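You operate a simulated robot arm through the tools that you are given. There is no shell and no other tool.

The job below is to be done with a simulated two-armed robot. You get a single attempt, and the scene is never put back.

TASK
Close the strainer and bring the cooling flow to about 100 L/min.
Fine: lid shut, knob tight and short white bleed lever shut before any water; long green lever wide, then throttle by the long blue lever.

The check looks at the end state, three seconds after you hand in, the way a careful person would. Anything else that was tipped, shoved, dropped, spilled or broken makes it a failure. A push-on lid holds only when it is set on centred and level and pressed home; a screw cap is set on level and turned clockwise until tight.

THE ROBOT
Two 6-joint arms with two-finger grippers on one trunk, on a base that drives. Base frame: it is fixed to the floor where the robot stands at the start and does not move with it; the origin is under the middle of the robot, x ahead of it, y to its left, z up. Units: mm, degrees, N and s.
The left shoulder is at the start at [70, 176, 959], the right one opposite. With the tool pointing down near the work surface each hand reaches from about 520 to 700 mm from the robot's upright axis, wherever it stands, measured 20 degrees to its own side. Places, roughly: black lid knob [-1400, -1900, 1000]; cooling strainer lid [-1400, -1900, 1000]; flow meter [-1400, -1900, 1600]; long blue valve lever [-1300, -1800, 1300]; long green valve lever [-1600, -1900, 1000]; red return valve wheel [-1700, -1900, 1300]; short white valve lever [-1500, -1700, 500]. Payload 2.45 kg a hand.
Tool frame (each hand has its own): the origin (TCP) lies between the finger pads and is the grasp point; the fingertips stand 26 mm ahead of it; z points along the fingers, y is the line along which they close. Largest opening 96 mm; the body of the gripper starts 69 mm behind the TCP.
Orientation is that of the tool frame in the base frame, as a unit quaternion [w, x, y, z]. With the fingers straight down and closing along the base's y, the tool's x points along the base's -x, its y along +y and its z along -z.

THE INTERFACE
- The arms move only by the tool servo_tool. It takes "left_increments", "right_increments" or both (then of equal length, played together; a hand with none holds still); each is a list of rows, each a list of 3 entries, a list of its own where there are three numbers: the turn, a rotation vector about the tool's x, y, z in units of 8 degrees (1.0 is 8 degrees), then the shift along the tool's x, y, z in units of 25 mm (1.0 is 25 mm), then the finger opening in mm, from 0 to 96. In form: [[[ax, ay, az], [tx, ty, tz], claw], ...]. A call has 1 to 20 rows; each row shifts and turns the commanded pose from where the row before left it, along the tool's axes as they then stand. A call with a number of a shift or a turn outside -1 to 1 is refused whole. Each row takes 0.2 s and may step no farther than 50 mm and 8.6 degrees from the row before; otherwise, or with a gripper value out of range, the whole call is refused. A pose out of reach is approached as far as the arm can. The call stops where the force on the tool passes 60 N (or 10 N more than at its start, if that is more) or the arm is blocked; 0.2 s more then pass. Each finger halts on what it meets, pressing with about 39 N; the grip force reading is that of the motor and also rises with nothing between the fingers. The clock runs only during rows and for 0.2 s after the last one: add rows that do not move to give the fingers time. The reply holds the time, the measured pose of the TCP, the force on the tool along the base axes, the opening and the grip force, in the units named above and with some noise, with the torque about the TCP (base axes, N m) and any sound that the robot's microphone picked up.
- Cameras (640 x 400 px; columns grow to the right, rows downward): "scene" is now at [136, -15.9, 1315.4]; the picture's right is [-0.12, -0.99, 0.00], its down [-0.41, 0.05, -0.91] and it looks along [0.91, -0.11, -0.41] (base axes); focal length 257 px, centre (320, 200). "left" rides on the left gripper at [82, -3, -98] in its tool frame; the picture's right is [0.04, 1.00, 0.00], its down [-0.73, 0.03, -0.68] and it looks along [-0.68, 0.03, 0.73] (tool axes); focal length 256 px, centre (320, 200). "right" rides on the right gripper at [82, 3, -98] in its tool frame; the picture's right is [-0.04, 1.00, 0.00], its down [-0.73, -0.03, -0.68] and it looks along [-0.68, -0.03, 0.73] (tool axes); focal length 256 px, centre (320, 200). There is no depth. A picture from a camera that has moved, and an enlarged one, comes with that camera's place and axes in the base frame and with its lens. The place of the scene camera against the robot may be out by one fixed shift of up to 25 mm in any direction.
- grab_frame(camera): a new picture of that camera. No time passes.
- slide_trunk(by): slides the trunk up (or, below 0, down) by that many mm; the arms and the scene camera ride with it, the base frame stays. It gives what a move gives, with no picture.
- drive_base(legs): drives the robot by 1 to 6 legs, each [ahead, left, turn to the left] in mm, mm and degrees, along the robot's own axes; the way and the turn of a leg run together, so that a leg with both is an arc; at most 1500 mm and 180 degrees a leg. The arms and the cameras ride along, it lands a little off, and it stops where it bumps. It gives what a move gives.
- pan_tilt(pan, tilt): turns the head with the scene camera to pan (to the left, within 86 degrees either way) and tilt (down, from -29 to 69), counted from straight ahead of the robot. It gives what a move gives.
- inspect(camera, box): a new picture of the part [left, top, right, bottom] of that camera's present view, enlarged. No time passes.
- job_done(): hands the job in; it is judged then, once.

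Nothing tells you exact positions but the pictures and the camera data. Unless the task says otherwise, let go and move clear before handing in.

The tools are called after ">>>" by a JSON object that holds its "name" and its "arguments". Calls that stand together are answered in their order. servo_tool: Moves the arms, as the interface text tells. Its arguments: {"type":"object","properties":{"left_increments":{"type":"array","items":{"type":"array"}},"right_increments":{"type":"array","items":{"type":"array"}}},"required":[]} The other tools are called the same way: slide_trunk (by) slides the trunk up or down; drive_base (legs) drives the base; pan_tilt (pan, tilt) turns the head that bears the scene camera; grab_frame (camera) takes a picture; inspect (camera, box) takes an enlarged picture of a part of a camera's view; job_done () hands the job in.

At the start:

```text
clock: 0.0
left_position: [573.0, 313.0, 1168.1]
left_tool_rot: [0.0, 0.0, 1.0, -0.001]
left_ft_force: [0.3, 0.7, 0.0]
left_ft_torque: [-0.01, -0.01, -0.02]
left_width: 95.9
left_finger_force: 0.0
right_position: [572.8, -296.5, 1196.4]
right_tool_rot: [0.001, 0.001, 1.0, 0.001]
right_ft_force: [-0.3, 0.1, -0.4]
right_ft_torque: [-0.03, 0.01, 0.0]
right_width: 96.1
right_finger_force: 0.2
trunk travel left (down, up): [-444.0, 396.0]
robot x, y, heading: [-0.3, -1.1, -0.3]
head pan, tilt: [-6.7, 24.1]
```

scene: 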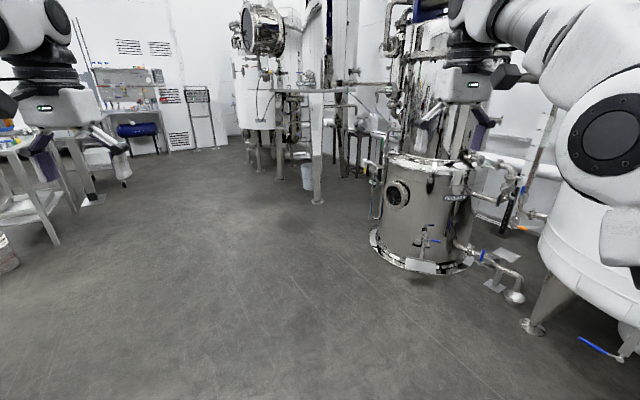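
right: 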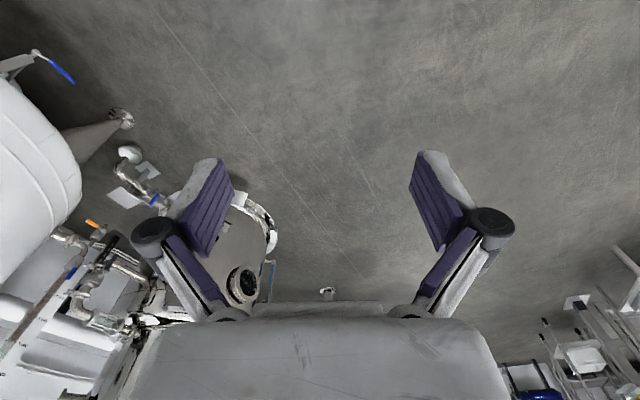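
left: 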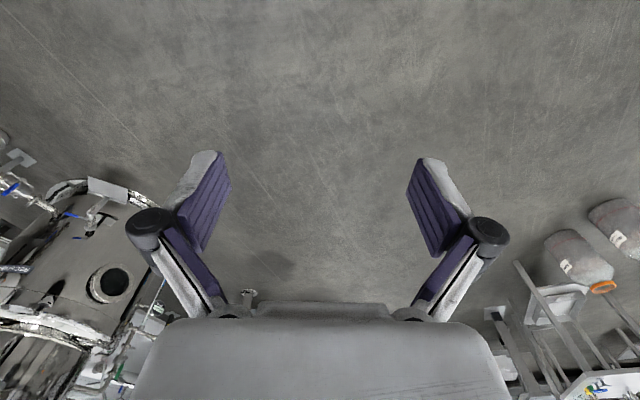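

I see a plant room with tanks ahead and to the right; the strainer station should be behind me to the right. I'll look to the right side first before driving.

>>> {"name": "pan_tilt", "arguments": {"pan": -86, "tilt": 25}}

>>> {"name": "grab_frame", "arguments": {"camera": "scene"}}

```text
clock: 1.5
left_position: [573.5, 312.4, 1168.3]
left_tool_rot: [0.0, 0.0, 1.0, 0.0]
left_ft_force: [0.6, 0.5, -0.3]
left_ft_torque: [0.05, 0.0, -0.01]
left_width: 96.2
left_finger_force: 0.0
right_position: [572.5, -296.7, 1196.9]
right_tool_rot: [0.001, 0.0, 1.0, 0.0]
right_ft_force: [-0.3, -0.2, 0.3]
right_ft_torque: [-0.01, 0.01, -0.01]
right_width: 96.0
right_finger_force: 0.0
trunk travel left (down, up): [-444.0, 396.0]
robot x, y, heading: [1.2, -1.2, 0.0]
head pan, tilt: [-85.9, 25.0]
```

```text
taken
camera scene: at [50.9, -97.0, 1314.0], right [-1.0, -0.07, 0.0], down [-0.03, 0.42, -0.91], along [0.06, -0.9, -0.42], focal length 257 px, centre (320, 200)
```

scene: 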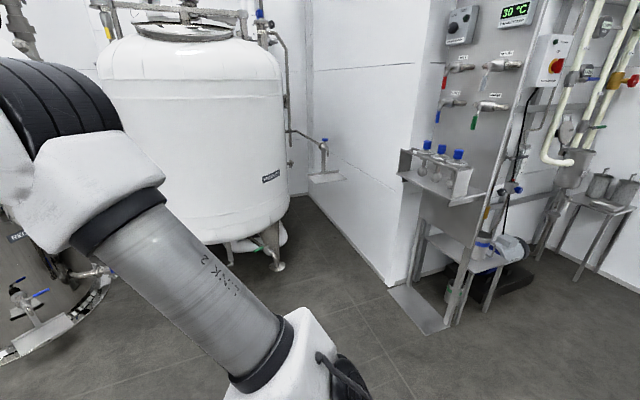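

The station with pipes and panels is to my right and further behind. There's room to turn in place, so I'll turn right 90° and look again.

>>> {"name": "drive_base", "arguments": {"legs": [[0, 0, -90]]}}

>>> {"name": "pan_tilt", "arguments": {"pan": -36, "tilt": 15}}

>>> {"name": "grab_frame", "arguments": {"camera": "scene"}}

```text
clock: 5.7
left_position: [310.7, -573.8, 1169.2]
left_tool_rot: [-0.001, 0.708, 0.707, -0.001]
left_ft_force: [0.2, -0.5, 0.9]
left_ft_torque: [-0.02, 0.01, 0.01]
left_width: 96.1
left_finger_force: 0.1
right_position: [-297.3, -571.5, 1197.1]
right_tool_rot: [0.001, 0.707, 0.707, -0.001]
right_ft_force: [0.5, -0.3, 0.9]
right_ft_torque: [-0.01, -0.03, 0.03]
right_width: 96.0
right_finger_force: 0.0
trunk travel left (down, up): [-444.0, 396.0]
robot x, y, heading: [1.8, 0.6, -90.1]
head pan, tilt: [-85.9, 25.0]
```

```text
clock: 6.9
left_position: [311.7, -574.3, 1167.7]
left_tool_rot: [0.0, 0.708, 0.706, 0.0]
left_ft_force: [0.3, -0.6, 0.5]
left_ft_torque: [-0.01, 0.0, 0.0]
left_width: 96.2
left_finger_force: 0.0
right_position: [-296.8, -572.8, 1196.4]
right_tool_rot: [0.0, 0.707, 0.707, -0.001]
right_ft_force: [0.3, -0.5, 0.0]
right_ft_torque: [-0.02, -0.04, 0.03]
right_width: 95.9
right_finger_force: 0.0
trunk travel left (down, up): [-444.0, 396.0]
robot x, y, heading: [0.6, 1.3, -90.0]
head pan, tilt: [-36.0, 15.0]
```

```text
taken
camera scene: at [-61.1, -130.9, 1330.2], right [-0.81, 0.59, 0.0], down [0.15, 0.21, -0.97], along [-0.57, -0.78, -0.26], focal length 257 px, centre (320, 200)
```

scene: 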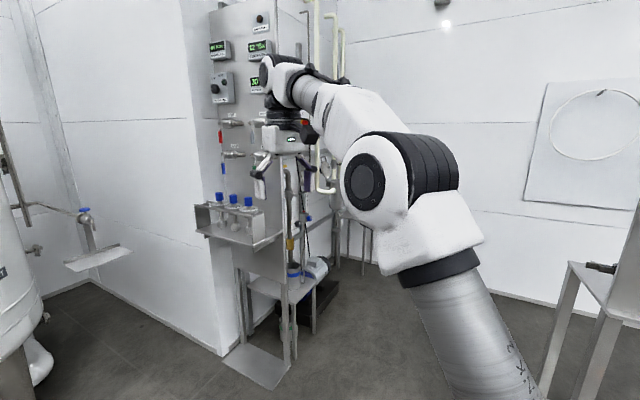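

The panel lies ahead-right, partly hidden by my right arm. I'll look further right and from a different heading to understand the layout.

>>> {"name": "pan_tilt", "arguments": {"pan": -80, "tilt": 25}}

>>> {"name": "grab_frame", "arguments": {"camera": "scene"}}

>>> {"name": "pan_tilt", "arguments": {"pan": 0, "tilt": 20}}

>>> {"name": "grab_frame", "arguments": {"camera": "scene"}}

```text
clock: 8.0
left_position: [311.6, -573.9, 1169.0]
left_tool_rot: [-0.001, 0.707, 0.707, 0.0]
left_ft_force: [0.1, -1.8, -0.4]
left_ft_torque: [-0.03, 0.03, 0.01]
left_width: 96.0
left_finger_force: 0.0
right_position: [-297.5, -572.0, 1198.5]
right_tool_rot: [0.0, 0.707, 0.707, -0.001]
right_ft_force: [-0.5, 0.3, -1.3]
right_ft_torque: [-0.01, 0.01, 0.01]
right_width: 96.1
right_finger_force: 0.1
trunk travel left (down, up): [-444.0, 396.0]
robot x, y, heading: [0.6, 0.0, -90.0]
head pan, tilt: [-80.0, 25.0]
```

```text
taken
camera scene: at [-96.8, -71.4, 1314.0], right [-0.17, 0.98, 0.0], down [0.42, 0.07, -0.91], along [-0.89, -0.16, -0.42], focal length 257 px, centre (320, 200)
```

scene: 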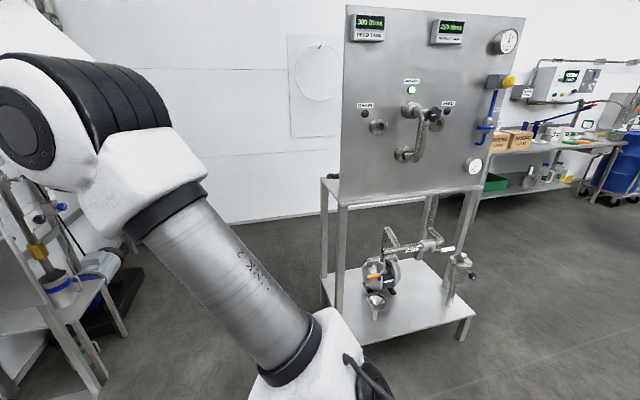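

```text
clock: 9.6
left_position: [312.4, -574.2, 1169.0]
left_tool_rot: [0.0, 0.708, 0.706, 0.0]
left_ft_force: [0.3, -0.1, 0.0]
left_ft_torque: [0.0, 0.0, -0.01]
left_width: 96.1
left_finger_force: 0.0
right_position: [-297.3, -572.4, 1198.1]
right_tool_rot: [0.001, 0.707, 0.707, -0.001]
right_ft_force: [0.4, -0.6, 0.1]
right_ft_torque: [0.0, 0.0, 0.02]
right_width: 96.3
right_finger_force: 0.0
trunk travel left (down, up): [-444.0, 396.0]
robot x, y, heading: [0.8, -0.7, -90.0]
head pan, tilt: [0.0, 20.0]
```

```text
taken
camera scene: at [-6.2, -148.6, 1322.1], right [-1.0, 0.0, 0.0], down [0.0, 0.34, -0.94], along [0.0, -0.94, -0.34], focal length 257 px, centre (320, 200)
```

scene: 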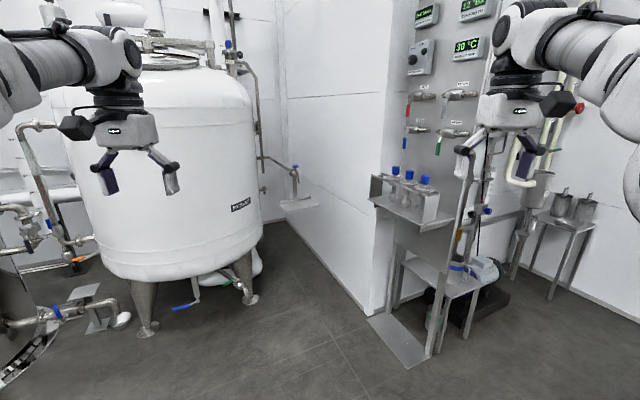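

There's a free-standing panel at about x −1000, y 0 and the wall panel near y −1400; the strainer must be in the corner past the wall panel. I'll shift gently ahead and to the right to get an unobstructed view.

>>> {"name": "drive_base", "arguments": {"legs": [[350, 0, 0], [0, -500, 0]]}}

>>> {"name": "pan_tilt", "arguments": {"pan": -12, "tilt": 15}}

>>> {"name": "grab_frame", "arguments": {"camera": "scene"}}

>>> {"name": "pan_tilt", "arguments": {"pan": -60, "tilt": 20}}

>>> {"name": "grab_frame", "arguments": {"camera": "scene"}}

```text
clock: 14.4
left_position: [-189.1, -923.3, 1169.1]
left_tool_rot: [0.0, 0.708, 0.706, -0.001]
left_ft_force: [0.1, 0.4, 0.8]
left_ft_torque: [0.02, -0.05, -0.01]
left_width: 96.1
left_finger_force: 0.0
right_position: [-799.6, -921.9, 1197.8]
right_tool_rot: [0.0, 0.708, 0.707, -0.001]
right_ft_force: [0.2, -0.4, 0.6]
right_ft_torque: [0.01, -0.04, -0.01]
right_width: 96.3
right_finger_force: 0.1
trunk travel left (down, up): [-444.0, 396.0]
robot x, y, heading: [-502.2, -347.6, -90.0]
head pan, tilt: [0.0, 20.0]
```

```text
clock: 15.1
left_position: [-189.5, -923.1, 1168.1]
left_tool_rot: [0.0, 0.708, 0.706, 0.0]
left_ft_force: [0.3, 0.1, 1.0]
left_ft_torque: [0.0, 0.03, 0.03]
left_width: 95.9
left_finger_force: 0.1
right_position: [-797.9, -921.5, 1196.4]
right_tool_rot: [0.001, 0.708, 0.706, 0.0]
right_ft_force: [1.0, 0.4, 0.1]
right_ft_torque: [-0.01, -0.02, 0.01]
right_width: 96.0
right_finger_force: 0.1
trunk travel left (down, up): [-444.0, 396.0]
robot x, y, heading: [-502.5, -351.6, -90.1]
head pan, tilt: [-12.0, 15.0]
```

```text
taken
camera scene: at [-526.7, -496.4, 1330.2], right [-0.98, 0.21, 0.0], down [0.05, 0.25, -0.97], along [-0.2, -0.94, -0.26], focal length 257 px, centre (320, 200)
```

scene: 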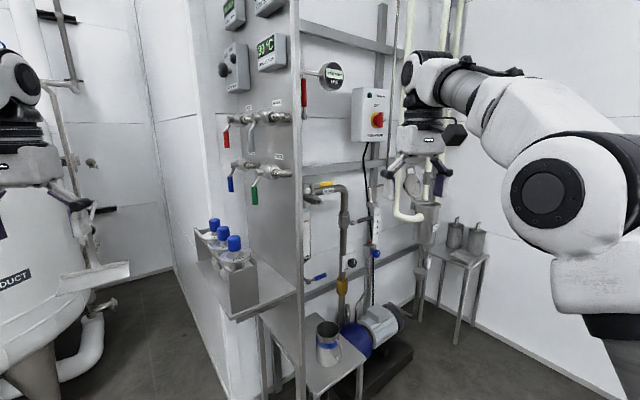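

```text
clock: 16.3
left_position: [-190.2, -923.1, 1168.4]
left_tool_rot: [0.0, 0.707, 0.707, -0.001]
left_ft_force: [-0.3, 0.0, -0.1]
left_ft_torque: [0.01, -0.01, 0.01]
left_width: 95.7
left_finger_force: 0.0
right_position: [-797.6, -920.5, 1197.2]
right_tool_rot: [0.001, 0.707, 0.707, -0.001]
right_ft_force: [0.1, 0.7, -0.2]
right_ft_torque: [0.01, -0.02, -0.04]
right_width: 96.2
right_finger_force: 0.1
trunk travel left (down, up): [-444.0, 396.0]
robot x, y, heading: [-500.1, -348.5, -90.1]
head pan, tilt: [-60.0, 20.0]
```

```text
taken
camera scene: at [-588.0, -451.5, 1322.1], right [-0.5, 0.87, 0.0], down [0.3, 0.17, -0.94], along [-0.81, -0.47, -0.34], focal length 257 px, centre (320, 200)
```

scene: 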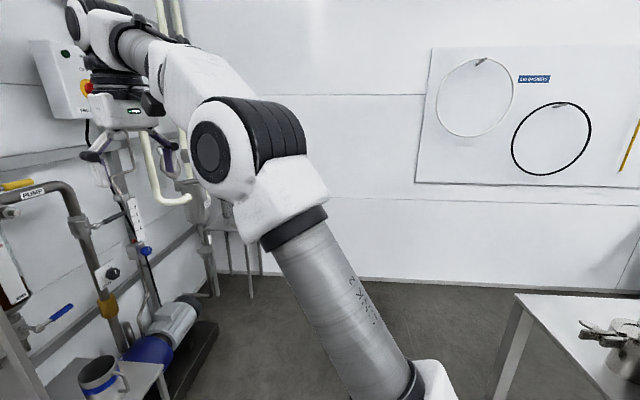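

The strainer wall lies past the right edge of the gauge panel, still hidden behind my right arm. I'll shift further right and slightly ahead.

>>> {"name": "drive_base", "arguments": {"legs": [[150, 0, 0], [0, -450, 0]]}}

>>> {"name": "pan_tilt", "arguments": {"pan": -10, "tilt": 15}}

>>> {"name": "grab_frame", "arguments": {"camera": "scene"}}

>>> {"name": "grab_frame", "arguments": {"camera": "right"}}

```text
clock: 20.0
left_position: [-636.2, -1072.8, 1168.9]
left_tool_rot: [0.0, 0.705, 0.709, 0.0]
left_ft_force: [0.0, 1.1, 0.5]
left_ft_torque: [0.02, 0.01, 0.0]
left_width: 96.2
left_finger_force: 0.2
right_position: [-1244.4, -1075.2, 1197.2]
right_tool_rot: [0.001, 0.705, 0.709, -0.001]
right_ft_force: [0.3, -0.3, 0.2]
right_ft_torque: [0.0, -0.03, 0.01]
right_width: 96.0
right_finger_force: 0.0
trunk travel left (down, up): [-444.0, 396.0]
robot x, y, heading: [-948.9, -498.7, -89.9]
head pan, tilt: [-60.0, 20.0]
```

```text
clock: 21.1
left_position: [-635.7, -1072.9, 1168.2]
left_tool_rot: [0.001, 0.706, 0.708, 0.0]
left_ft_force: [-0.3, -0.4, -0.9]
left_ft_torque: [0.0, -0.02, 0.03]
left_width: 95.9
left_finger_force: 0.1
right_position: [-1243.9, -1076.1, 1197.1]
right_tool_rot: [0.0, 0.705, 0.709, -0.001]
right_ft_force: [-0.2, 0.4, 0.8]
right_ft_torque: [0.05, -0.02, 0.01]
right_width: 95.7
right_finger_force: 0.1
trunk travel left (down, up): [-444.0, 396.0]
robot x, y, heading: [-951.8, -504.0, -89.7]
head pan, tilt: [-10.0, 15.0]
```

```text
taken
camera scene: at [-972.6, -648.5, 1330.2], right [-0.99, 0.17, 0.0], down [0.04, 0.26, -0.97], along [-0.16, -0.95, -0.26], focal length 257 px, centre (320, 200)
```

scene: 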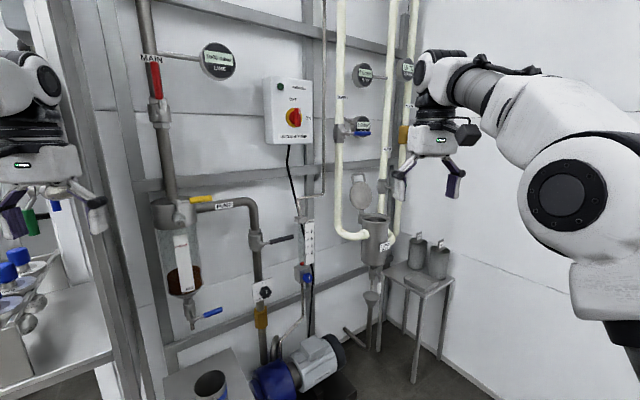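

```text
taken
camera right: at [-1241.5, -993.2, 1294.1], right [1.0, -0.03, 0.0], down [-0.03, -0.73, 0.68], along [-0.02, -0.68, -0.73], focal length 256 px, centre (320, 200)
```

right: 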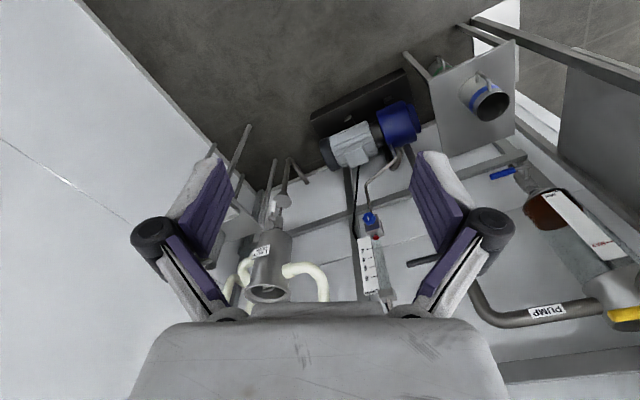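

I now see the strainer pot on the wall between the cream pipes, with its lid apparently swung open behind it. I'll take enlarged views.

>>> {"name": "inspect", "arguments": {"camera": "scene", "box": [310, 50, 470, 150]}}

>>> {"name": "inspect", "arguments": {"camera": "scene", "box": [310, 150, 470, 250]}}

>>> {"name": "inspect", "arguments": {"camera": "scene", "box": [320, 240, 480, 340]}}

>>> {"name": "inspect", "arguments": {"camera": "scene", "box": [310, 0, 470, 100]}}

```text
4.00 times, centred on (390, 100) of scene
camera zoom: at [-972.6, -648.5, 1330.2], right [-0.99, 0.17, 0.0], down [0.04, 0.26, -0.97], along [-0.16, -0.95, -0.26], focal length 1029 px, centre (40, 600)
```

zoom: 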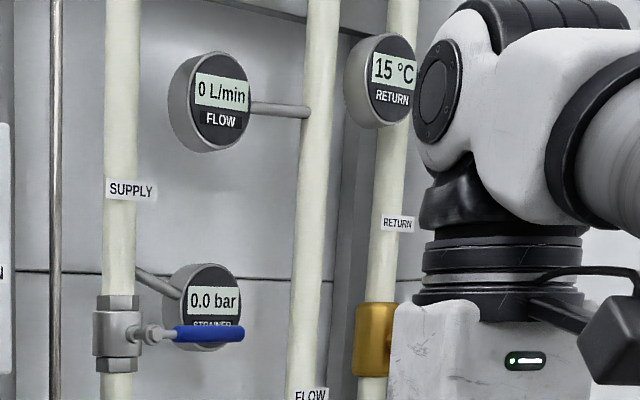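

```text
4.00 times, centred on (390, 200) of scene
camera zoom: at [-972.6, -648.5, 1330.2], right [-0.99, 0.17, 0.0], down [0.04, 0.26, -0.97], along [-0.16, -0.95, -0.26], focal length 1029 px, centre (40, 200)
```

zoom: 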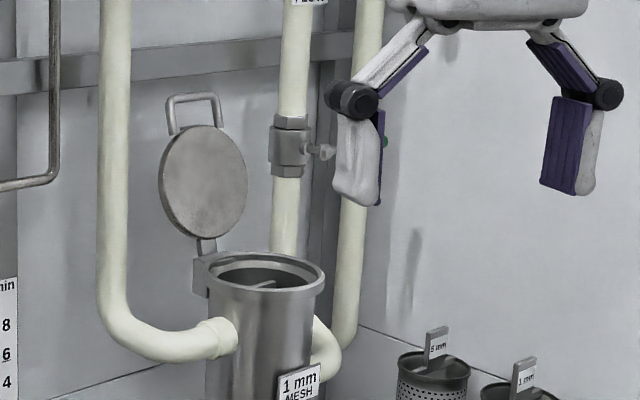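

```text
4.00 times, centred on (400, 290) of scene
camera zoom: at [-972.6, -648.5, 1330.2], right [-0.99, 0.17, 0.0], down [0.04, 0.26, -0.97], along [-0.16, -0.95, -0.26], focal length 1029 px, centre (0, -160)
```

zoom: 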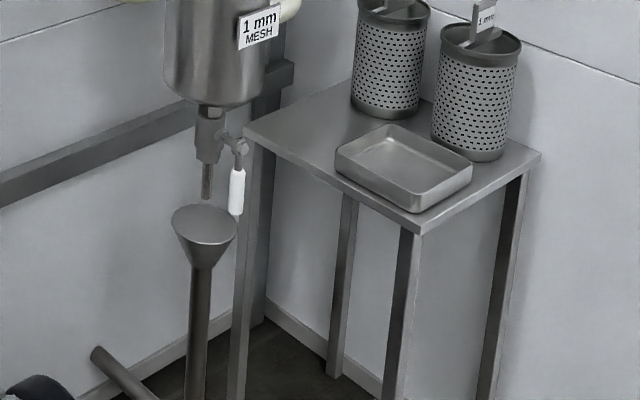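

```text
4.00 times, centred on (390, 50) of scene
camera zoom: at [-972.6, -648.5, 1330.2], right [-0.99, 0.17, 0.0], down [0.04, 0.26, -0.97], along [-0.16, -0.95, -0.26], focal length 1029 px, centre (40, 800)
```

zoom: 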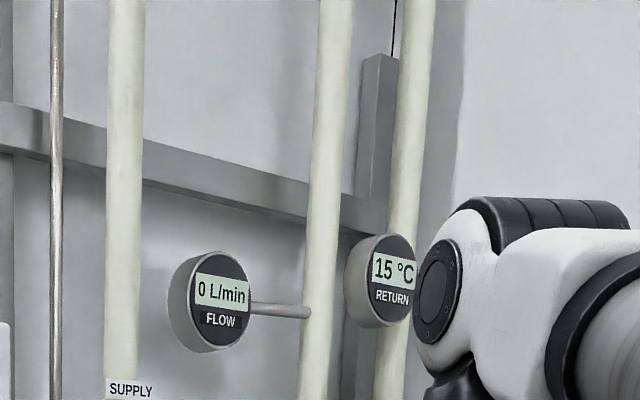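

The pot is open, its lid standing up on a hinge at the back; bleed lever hangs down (open), green and blue levers look crosswise (shut). I'll raise the trunk to look down into the pot and check what's inside.

>>> {"name": "slide_trunk", "arguments": {"by": 350}}

>>> {"name": "pan_tilt", "arguments": {"pan": -20, "tilt": 28}}

>>> {"name": "grab_frame", "arguments": {"camera": "scene"}}

>>> {"name": "grab_frame", "arguments": {"camera": "right"}}

```text
clock: 24.6
left_position: [-634.5, -1072.6, 1518.7]
left_tool_rot: [-0.001, 0.705, 0.709, 0.001]
left_ft_force: [0.0, -0.6, 0.0]
left_ft_torque: [0.0, 0.02, -0.01]
left_width: 96.2
left_finger_force: 0.1
right_position: [-1244.6, -1076.6, 1547.7]
right_tool_rot: [0.001, 0.706, 0.709, -0.001]
right_ft_force: [0.2, -0.6, -1.0]
right_ft_torque: [0.01, 0.01, 0.02]
right_width: 96.0
right_finger_force: 0.1
trunk travel left (down, up): [-794.0, 46.0]
robot x, y, heading: [-950.5, -504.2, -89.6]
head pan, tilt: [-10.0, 15.0]
```

```text
clock: 25.3
left_position: [-635.7, -1074.1, 1518.3]
left_tool_rot: [0.0, 0.706, 0.709, 0.0]
left_ft_force: [-0.5, 0.2, -0.2]
left_ft_torque: [0.02, 0.02, -0.04]
left_width: 95.9
left_finger_force: 0.1
right_position: [-1244.1, -1075.3, 1547.3]
right_tool_rot: [0.0, 0.706, 0.709, -0.001]
right_ft_force: [0.0, -0.4, -0.3]
right_ft_torque: [0.0, 0.01, 0.0]
right_width: 95.9
right_finger_force: 0.0
trunk travel left (down, up): [-794.0, 46.0]
robot x, y, heading: [-951.6, -501.7, -89.4]
head pan, tilt: [-20.0, 28.0]
```

```text
taken
camera scene: at [-987.5, -642.5, 1659.2], right [-0.94, 0.34, 0.0], down [0.16, 0.44, -0.88], along [-0.3, -0.83, -0.47], focal length 257 px, centre (320, 200)
```

scene: 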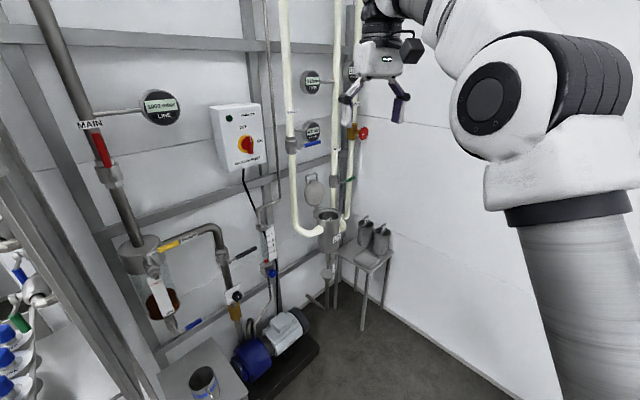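

```text
taken
camera right: at [-1241.5, -993.4, 1644.1], right [1.0, -0.03, 0.0], down [-0.03, -0.73, 0.68], along [-0.02, -0.68, -0.73], focal length 256 px, centre (320, 200)
```

right: 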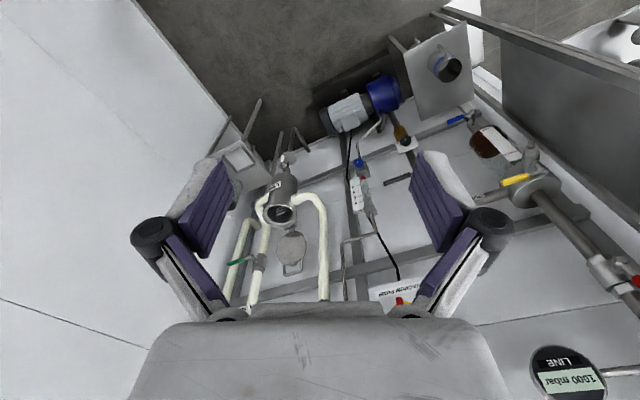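

>>> {"name": "inspect", "arguments": {"camera": "scene", "box": [280, 160, 400, 235]}}

>>> {"name": "inspect", "arguments": {"camera": "scene", "box": [270, 60, 390, 135]}}

>>> {"name": "inspect", "arguments": {"camera": "right", "box": [220, 160, 340, 290]}}

>>> {"name": "inspect", "arguments": {"camera": "scene", "box": [280, 200, 420, 290]}}

```text
5.33 times, centred on (340, 198) of scene
camera zoom: at [-987.5, -642.5, 1659.2], right [-0.94, 0.34, 0.0], down [0.16, 0.44, -0.88], along [-0.3, -0.83, -0.47], focal length 1372 px, centre (213, 213)
```

zoom: 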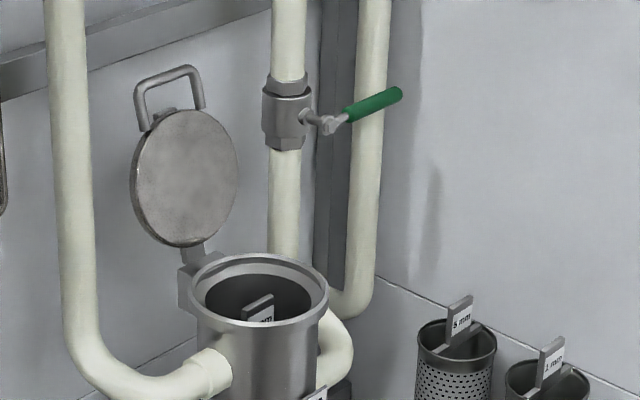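

```text
5.33 times, centred on (330, 98) of scene
camera zoom: at [-987.5, -642.5, 1659.2], right [-0.94, 0.34, 0.0], down [0.16, 0.44, -0.88], along [-0.3, -0.83, -0.47], focal length 1372 px, centre (267, 747)
```

zoom: 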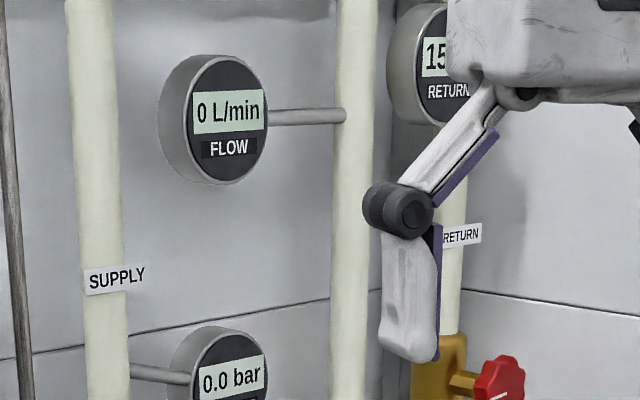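

```text
3.08 times, centred on (280, 225) of right
camera zoom: at [-1241.5, -993.4, 1644.1], right [1.0, -0.03, 0.0], down [-0.03, -0.73, 0.68], along [-0.02, -0.68, -0.73], focal length 788 px, centre (443, 123)
```

zoom: 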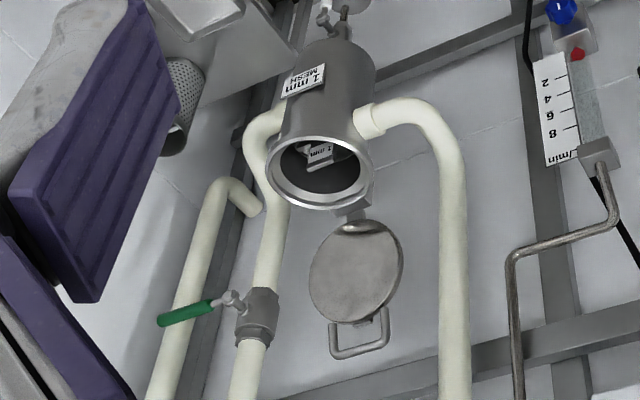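

```text
4.44 times, centred on (350, 245) of scene
camera zoom: at [-987.5, -642.5, 1659.2], right [-0.94, 0.34, 0.0], down [0.16, 0.44, -0.88], along [-0.3, -0.83, -0.47], focal length 1144 px, centre (187, 0)
```

zoom: 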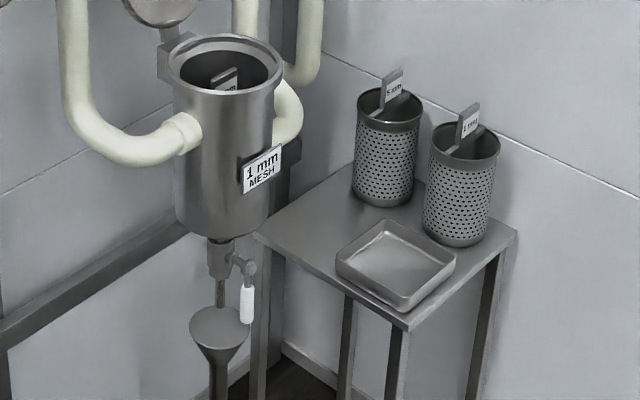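

The pot (rim ≈ [-1448, -1790, 900]) already holds a basket with a tag; lid stands up at ≈ [-1395, -1875, 1000]; blue lever ≈ z 1318, white lever ≈ [-1480, -1766, 533]. I'll drive closer for a better look before working.

>>> {"name": "drive_base", "arguments": {"legs": [[350, 0, 0], [0, -300, 0]]}}

>>> {"name": "pan_tilt", "arguments": {"pan": -12, "tilt": 40}}

>>> {"name": "grab_frame", "arguments": {"camera": "scene"}}

>>> {"name": "grab_frame", "arguments": {"camera": "right"}}

>>> {"name": "grab_frame", "arguments": {"camera": "left"}}

```text
clock: 26.5
left_position: [-639.4, -1148.3, 1522.6]
left_tool_rot: [-0.006, 0.702, 0.712, 0.006]
left_ft_force: [-5.0, 8.6, 1.8]
left_ft_torque: [-1.12, -0.66, 0.2]
left_width: 95.9
left_finger_force: 0.2
right_position: [-1245.6, -1157.0, 1546.9]
right_tool_rot: [0.001, 0.705, 0.709, -0.001]
right_ft_force: [-0.3, 1.0, 0.2]
right_ft_torque: [-0.02, -0.01, -0.01]
right_width: 96.0
right_finger_force: 0.1
trunk travel left (down, up): [-794.0, 46.0]
robot x, y, heading: [-947.9, -586.3, -89.6]
head pan, tilt: [-20.0, 28.0]
stopped in leg 1: the force on the tool passed its limit at 213 N (the readings are from after the stop); the commanded pose is now the measured one
```

```text
clock: 27.3
left_position: [-638.9, -1148.6, 1522.4]
left_tool_rot: [-0.006, 0.702, 0.712, 0.005]
left_ft_force: [-4.3, 8.1, 5.9]
left_ft_torque: [-1.16, -0.74, 0.19]
left_width: 96.0
left_finger_force: 0.0
right_position: [-1246.1, -1156.5, 1548.1]
right_tool_rot: [0.003, 0.705, 0.709, 0.0]
right_ft_force: [0.0, -0.1, -0.1]
right_ft_torque: [-0.02, 0.04, 0.03]
right_width: 96.0
right_finger_force: 0.1
trunk travel left (down, up): [-794.0, 46.0]
robot x, y, heading: [-951.1, -584.9, -89.7]
head pan, tilt: [-12.0, 40.0]
```

```text
taken
camera scene: at [-975.9, -719.9, 1641.1], right [-0.98, 0.2, 0.0], down [0.13, 0.63, -0.77], along [-0.15, -0.75, -0.64], focal length 257 px, centre (320, 200)
```

scene: 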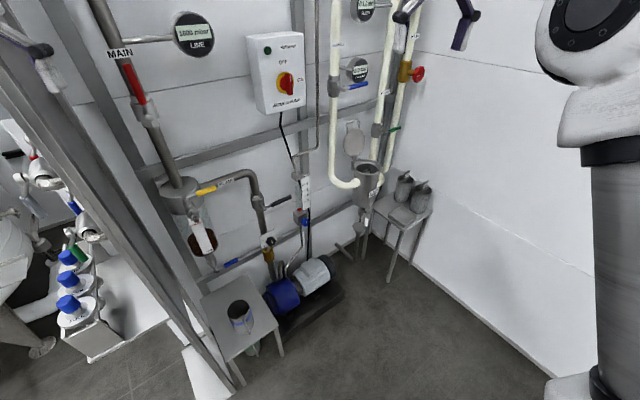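

```text
taken
camera right: at [-1242.9, -1074.4, 1644.0], right [1.0, -0.03, 0.0], down [-0.03, -0.73, 0.68], along [-0.02, -0.68, -0.73], focal length 256 px, centre (320, 200)
```

right: 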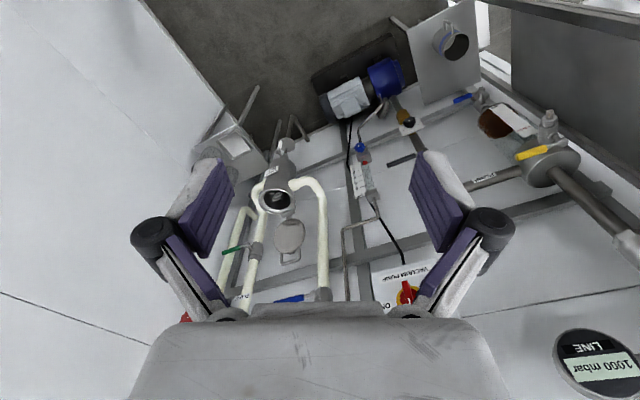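

```text
taken
camera left: at [-642.7, -1069.0, 1620.3], right [1.0, 0.06, 0.0], down [0.04, -0.74, 0.67], along [0.04, -0.67, -0.75], focal length 256 px, centre (320, 200)
```

left: 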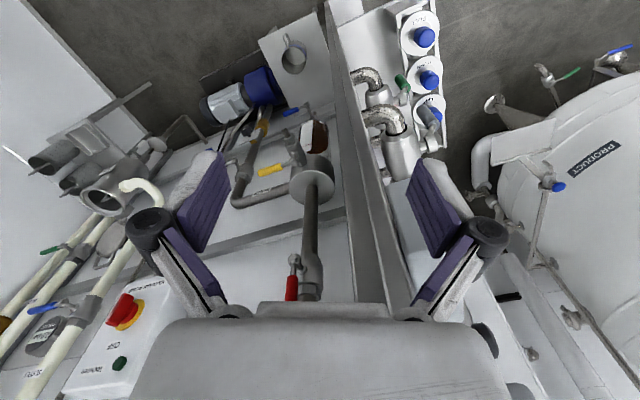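

My left hand touched the big gauge panel's edge; I back off at once, then go right before going ahead.

>>> {"name": "drive_base", "arguments": {"legs": [[-120, 0, 0]]}}

>>> {"name": "grab_frame", "arguments": {"camera": "left"}}

>>> {"name": "pan_tilt", "arguments": {"pan": 30, "tilt": 20}}

>>> {"name": "grab_frame", "arguments": {"camera": "scene"}}

>>> {"name": "pan_tilt", "arguments": {"pan": -75, "tilt": 40}}

>>> {"name": "grab_frame", "arguments": {"camera": "scene"}}

```text
clock: 28.5
left_position: [-637.7, -1036.0, 1518.8]
left_tool_rot: [-0.01, 0.702, 0.712, 0.007]
left_ft_force: [-0.1, -0.4, 0.1]
left_ft_torque: [0.02, -0.01, -0.02]
left_width: 95.8
left_finger_force: 0.1
right_position: [-1244.4, -1045.1, 1544.7]
right_tool_rot: [-0.001, 0.705, 0.709, 0.001]
right_ft_force: [0.5, -0.7, -0.4]
right_ft_torque: [0.03, -0.04, -0.01]
right_width: 96.0
right_finger_force: 0.0
trunk travel left (down, up): [-794.0, 46.0]
robot x, y, heading: [-951.2, -464.8, -89.6]
head pan, tilt: [-12.0, 40.0]
```

```text
taken
camera left: at [-641.1, -958.4, 1616.6], right [1.0, 0.06, 0.0], down [0.04, -0.75, 0.66], along [0.03, -0.66, -0.75], focal length 256 px, centre (320, 200)
```

left: 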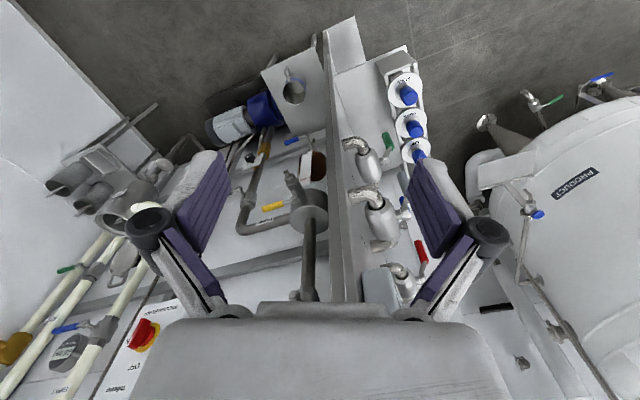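

```text
clock: 29.6
left_position: [-638.7, -1034.3, 1517.6]
left_tool_rot: [-0.008, 0.701, 0.713, 0.006]
left_ft_force: [0.3, -0.2, -0.5]
left_ft_torque: [0.02, -0.01, 0.01]
left_width: 95.8
left_finger_force: 0.1
right_position: [-1244.8, -1041.7, 1544.4]
right_tool_rot: [0.0, 0.705, 0.709, 0.0]
right_ft_force: [-0.1, -0.1, -0.1]
right_ft_torque: [0.01, 0.02, 0.03]
right_width: 95.9
right_finger_force: 0.0
trunk travel left (down, up): [-794.0, 46.0]
robot x, y, heading: [-950.6, -467.8, -89.8]
head pan, tilt: [30.0, 20.0]
```

```text
taken
camera scene: at [-910.0, -603.0, 1671.9], right [-0.86, -0.5, 0.0], down [-0.17, 0.3, -0.94], along [0.47, -0.81, -0.34], focal length 257 px, centre (320, 200)
```

scene: 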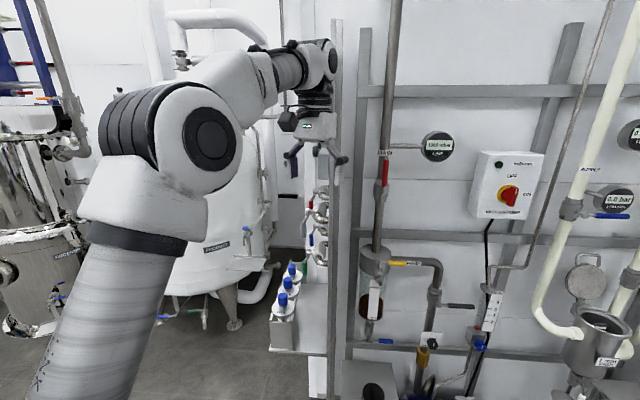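

```text
clock: 31.4
left_position: [-637.8, -1032.3, 1518.7]
left_tool_rot: [-0.008, 0.702, 0.713, 0.006]
left_ft_force: [0.5, 0.0, 0.9]
left_ft_torque: [0.0, 0.03, -0.01]
left_width: 96.1
left_finger_force: 0.0
right_position: [-1245.1, -1040.5, 1546.5]
right_tool_rot: [0.0, 0.705, 0.709, 0.0]
right_ft_force: [-0.2, 0.6, -1.1]
right_ft_torque: [-0.02, 0.01, 0.01]
right_width: 95.8
right_finger_force: 0.0
trunk travel left (down, up): [-794.0, 46.0]
robot x, y, heading: [-953.4, -469.2, -89.8]
head pan, tilt: [-75.0, 40.0]
```

```text
taken
camera scene: at [-1038.9, -543.7, 1640.7], right [-0.26, 0.96, 0.0], down [0.62, 0.17, -0.77], along [-0.74, -0.2, -0.64], focal length 257 px, centre (320, 200)
```

scene: 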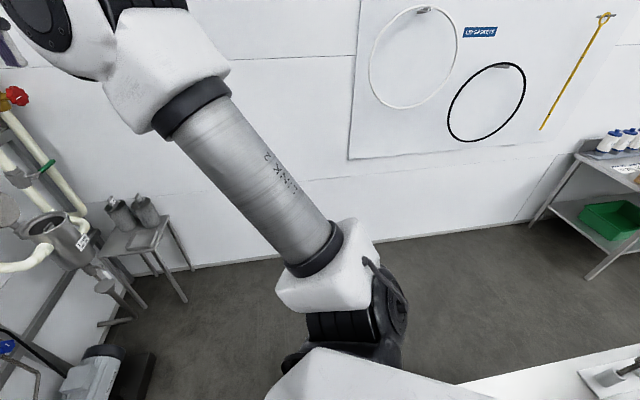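

Nothing was displaced — it was the fixed panel's edge. I'll pull the left hand back toward the body so that it stays out of the way, then drive around.

>>> {"name": "servo_tool", "arguments": {"left_increments": [[[0, 0, 0], [1, -0.5, 0], 60], [[0, 0, 0], [1, -0.5, 0], 30], [[0, 0, 0], [1, -0.5, 0], 10], [[0, 0, 0], [1, -0.5, 0], 10], [[0, 0, 0], [1, -0.5, 0], 10], [[0, 0, 0], [1, -0.5, 0], 10], [[0, 0, 0], [1, -0.5, 0], 10], [[0, 0, 0], [1, -0.5, 0], 10]]}}

>>> {"name": "pan_tilt", "arguments": {"pan": 0, "tilt": 69}}

>>> {"name": "grab_frame", "arguments": {"camera": "scene"}}

```text
clock: 33.2
left_position: [-742.8, -931.1, 1544.4]
left_tool_rot: [-0.01, 0.701, 0.713, 0.006]
left_ft_force: [-0.1, 0.1, 0.0]
left_ft_torque: [-0.01, 0.0, -0.02]
left_width: 10.2
left_finger_force: 0.0
left hand out of reach, approached as far as the arm can: row 5, 6, 7, 8
right_position: [-1245.8, -1040.9, 1544.9]
right_tool_rot: [0.0, 0.705, 0.709, 0.0]
right_ft_force: [0.3, 0.5, -0.1]
right_ft_torque: [0.0, -0.02, -0.02]
right_width: 96.1
right_finger_force: 0.0
trunk travel left (down, up): [-794.0, 46.0]
robot x, y, heading: [-946.5, -468.4, -89.7]
head pan, tilt: [-75.0, 40.0]
```

```text
clock: 34.7
left_position: [-742.0, -931.7, 1545.1]
left_tool_rot: [-0.009, 0.701, 0.713, 0.007]
left_ft_force: [-0.1, -0.6, -0.2]
left_ft_torque: [-0.02, 0.03, -0.02]
left_width: 10.2
left_finger_force: 0.0
right_position: [-1245.5, -1040.4, 1544.8]
right_tool_rot: [-0.001, 0.705, 0.709, -0.001]
right_ft_force: [0.1, -0.6, -0.8]
right_ft_torque: [0.0, -0.01, -0.03]
right_width: 96.2
right_finger_force: 0.0
trunk travel left (down, up): [-794.0, 46.0]
robot x, y, heading: [-947.6, -462.2, -89.7]
head pan, tilt: [0.0, 68.8]
```

```text
taken
camera scene: at [-956.7, -577.3, 1604.6], right [-1.0, 0.0, 0.0], down [0.0, 0.93, -0.36], along [0.0, -0.36, -0.93], focal length 257 px, centre (320, 200)
```

scene: 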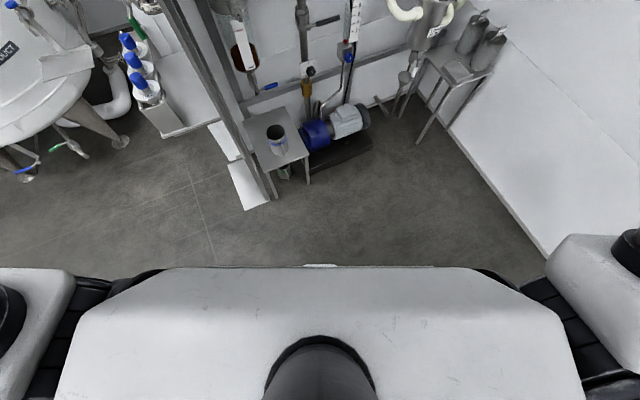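

The side wall turns out to be slanted: the whole strainer station is yawed about 25° (its wall normal is ≈ azimuth 115°), so I should face it with heading ≈ −65°. I'll turn left 25° and then sidestep to the right toward it.

>>> {"name": "drive_base", "arguments": {"legs": [[0, 0, 25], [100, -400, 0]]}}

>>> {"name": "pan_tilt", "arguments": {"pan": -15, "tilt": 30}}

>>> {"name": "grab_frame", "arguments": {"camera": "scene"}}

>>> {"name": "grab_frame", "arguments": {"camera": "right"}}

```text
clock: 38.5
left_position: [-880.6, -1058.6, 1544.5]
left_tool_rot: [-0.01, 0.532, 0.847, 0.004]
left_ft_force: [0.3, 0.6, -0.2]
left_ft_torque: [-0.04, 0.03, 0.02]
left_width: 9.9
left_finger_force: 0.2
right_position: [-1290.4, -1368.7, 1547.8]
right_tool_rot: [0.0, 0.536, 0.844, 0.0]
right_ft_force: [-0.1, -0.3, 0.8]
right_ft_torque: [-0.01, 0.08, 0.01]
right_width: 96.0
right_finger_force: 0.0
trunk travel left (down, up): [-794.0, 46.0]
robot x, y, heading: [-1266.8, -725.4, -64.7]
head pan, tilt: [0.0, 68.8]
```

```text
clock: 39.5
left_position: [-881.6, -1059.8, 1545.1]
left_tool_rot: [-0.01, 0.533, 0.846, 0.004]
left_ft_force: [0.1, 0.3, 0.1]
left_ft_torque: [-0.01, 0.02, -0.02]
left_width: 10.2
left_finger_force: 0.0
right_position: [-1292.3, -1370.9, 1545.0]
right_tool_rot: [0.0, 0.536, 0.844, 0.0]
right_ft_force: [-0.7, 0.3, -1.1]
right_ft_torque: [0.02, -0.01, 0.01]
right_width: 95.9
right_finger_force: 0.0
trunk travel left (down, up): [-794.0, 46.0]
robot x, y, heading: [-1265.4, -723.1, -65.2]
head pan, tilt: [-15.0, 30.0]
```

```text
taken
camera scene: at [-1236.0, -864.9, 1655.9], right [-0.98, -0.18, 0.0], down [-0.09, 0.49, -0.87], along [0.15, -0.85, -0.5], focal length 257 px, centre (320, 200)
```

scene: 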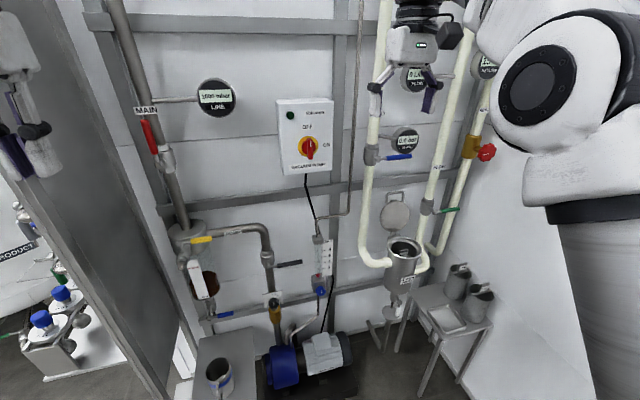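

```text
taken
camera right: at [-1323.5, -1294.7, 1643.0], right [0.92, 0.39, 0.0], down [0.29, -0.68, 0.68], along [0.26, -0.63, -0.73], focal length 256 px, centre (320, 200)
```

right: 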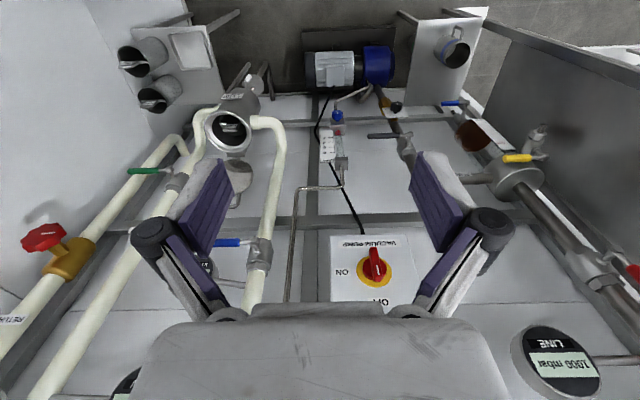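

I now face the station squarely. Sidestepping further right toward the strainer.

>>> {"name": "drive_base", "arguments": {"legs": [[150, -350, 0]]}}

>>> {"name": "pan_tilt", "arguments": {"pan": -20, "tilt": 35}}

>>> {"name": "grab_frame", "arguments": {"camera": "scene"}}

>>> {"name": "grab_frame", "arguments": {"camera": "right"}}

>>> {"name": "grab_frame", "arguments": {"camera": "left"}}

```text
clock: 42.0
left_position: [-1131.3, -1342.7, 1545.7]
left_tool_rot: [-0.01, 0.531, 0.847, 0.003]
left_ft_force: [1.1, 0.0, 0.1]
left_ft_torque: [-0.01, 0.04, 0.0]
left_width: 10.0
left_finger_force: 0.0
right_position: [-1541.7, -1653.0, 1547.5]
right_tool_rot: [0.0, 0.535, 0.845, -0.001]
right_ft_force: [0.2, 0.3, 0.1]
right_ft_torque: [-0.04, 0.03, 0.03]
right_width: 96.0
right_finger_force: 0.0
trunk travel left (down, up): [-794.0, 46.0]
robot x, y, heading: [-1519.1, -1013.4, -64.7]
head pan, tilt: [-15.0, 30.0]
```

```text
clock: 42.6
left_position: [-1132.8, -1342.7, 1544.8]
left_tool_rot: [-0.011, 0.532, 0.847, 0.003]
left_ft_force: [-0.5, 0.0, 0.4]
left_ft_torque: [0.0, 0.0, 0.01]
left_width: 9.7
left_finger_force: 0.0
right_position: [-1541.5, -1654.1, 1547.4]
right_tool_rot: [-0.001, 0.536, 0.844, 0.0]
right_ft_force: [-0.5, 0.2, 0.3]
right_ft_torque: [-0.02, 0.01, -0.01]
right_width: 96.1
right_finger_force: 0.1
trunk travel left (down, up): [-794.0, 46.0]
robot x, y, heading: [-1522.2, -1012.6, -64.7]
head pan, tilt: [-20.0, 35.0]
```

```text
taken
camera scene: at [-1495.0, -1147.7, 1648.3], right [-1.0, -0.09, 0.0], down [-0.05, 0.57, -0.82], along [0.07, -0.82, -0.57], focal length 257 px, centre (320, 200)
```

scene: 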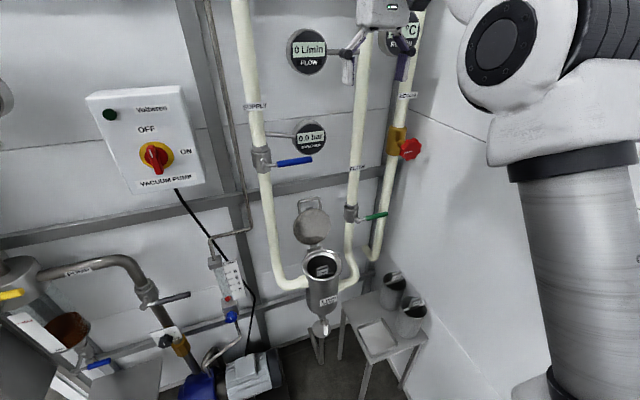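

```text
taken
camera right: at [-1573.3, -1578.8, 1643.4], right [0.92, 0.39, 0.0], down [0.29, -0.67, 0.68], along [0.26, -0.63, -0.73], focal length 256 px, centre (320, 200)
```

right: 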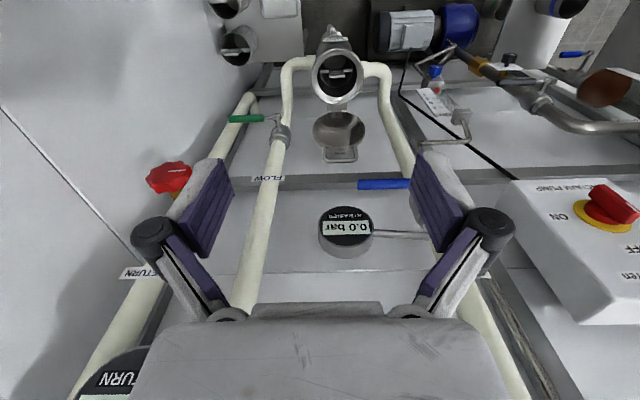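

```text
taken
camera left: at [-1169.2, -1273.5, 1644.0], right [0.88, 0.47, 0.0], down [0.36, -0.66, 0.66], along [0.31, -0.59, -0.75], focal length 256 px, centre (320, 200)
```

left: 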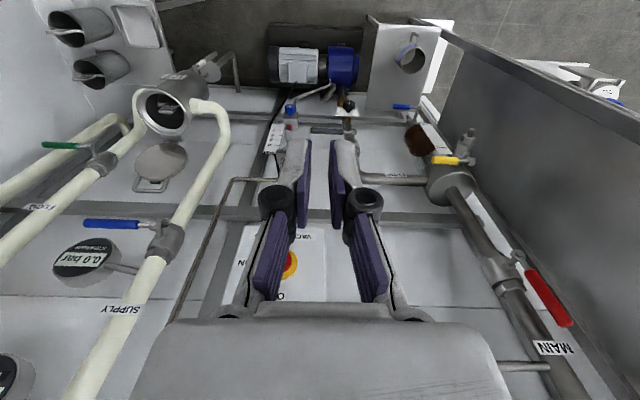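

I have a good straight view now. Let me zoom in on the pot interior, the lid, and the levers.

>>> {"name": "inspect", "arguments": {"camera": "right", "box": [270, 20, 430, 180]}}

>>> {"name": "inspect", "arguments": {"camera": "scene", "box": [270, 180, 390, 255]}}

>>> {"name": "inspect", "arguments": {"camera": "scene", "box": [280, 245, 440, 345]}}

>>> {"name": "inspect", "arguments": {"camera": "left", "box": [40, 60, 240, 260]}}

```text
2.50 times, centred on (350, 100) of right
camera zoom: at [-1573.3, -1578.8, 1643.4], right [0.92, 0.39, 0.0], down [0.29, -0.67, 0.68], along [0.26, -0.63, -0.73], focal length 640 px, centre (245, 450)
```

zoom: 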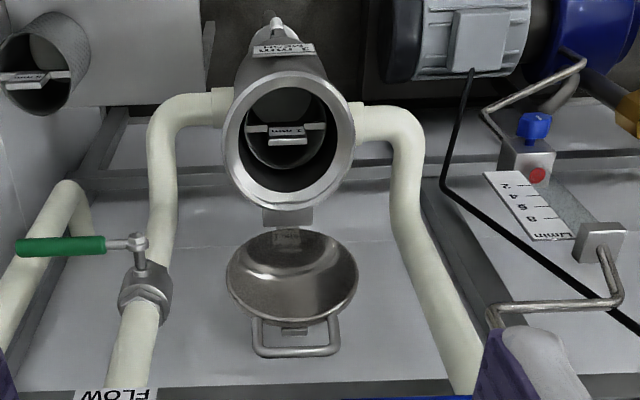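

```text
5.33 times, centred on (330, 218) of scene
camera zoom: at [-1495.0, -1147.7, 1648.3], right [-1.0, -0.09, 0.0], down [-0.05, 0.57, -0.82], along [0.07, -0.82, -0.57], focal length 1372 px, centre (267, 107)
```

zoom: 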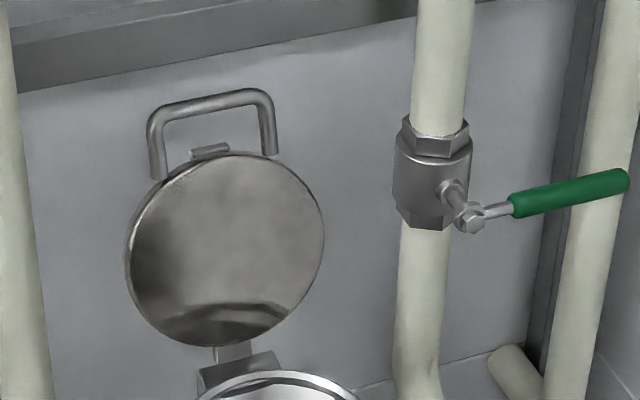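

```text
4.00 times, centred on (360, 295) of scene
camera zoom: at [-1495.0, -1147.7, 1648.3], right [-1.0, -0.09, 0.0], down [-0.05, 0.57, -0.82], along [0.07, -0.82, -0.57], focal length 1029 px, centre (160, -180)
```

zoom: 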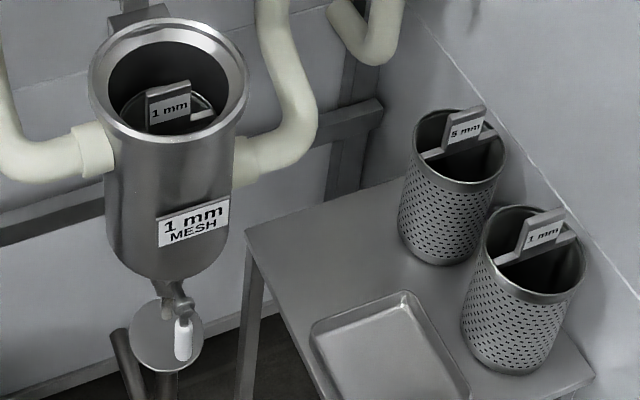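

```text
2.00 times, centred on (140, 160) of left
camera zoom: at [-1169.2, -1273.5, 1644.0], right [0.88, 0.47, 0.0], down [0.36, -0.66, 0.66], along [0.31, -0.59, -0.75], focal length 512 px, centre (680, 280)
```

zoom: 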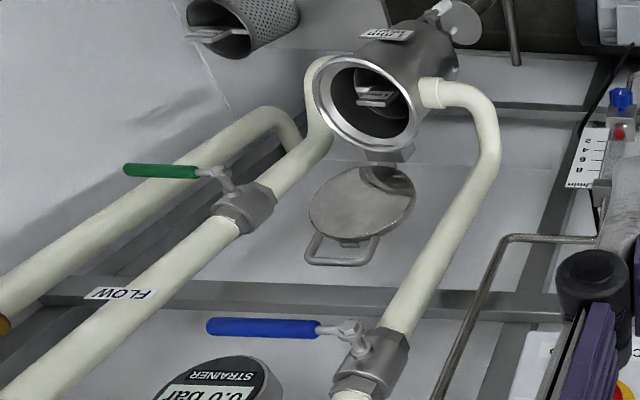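

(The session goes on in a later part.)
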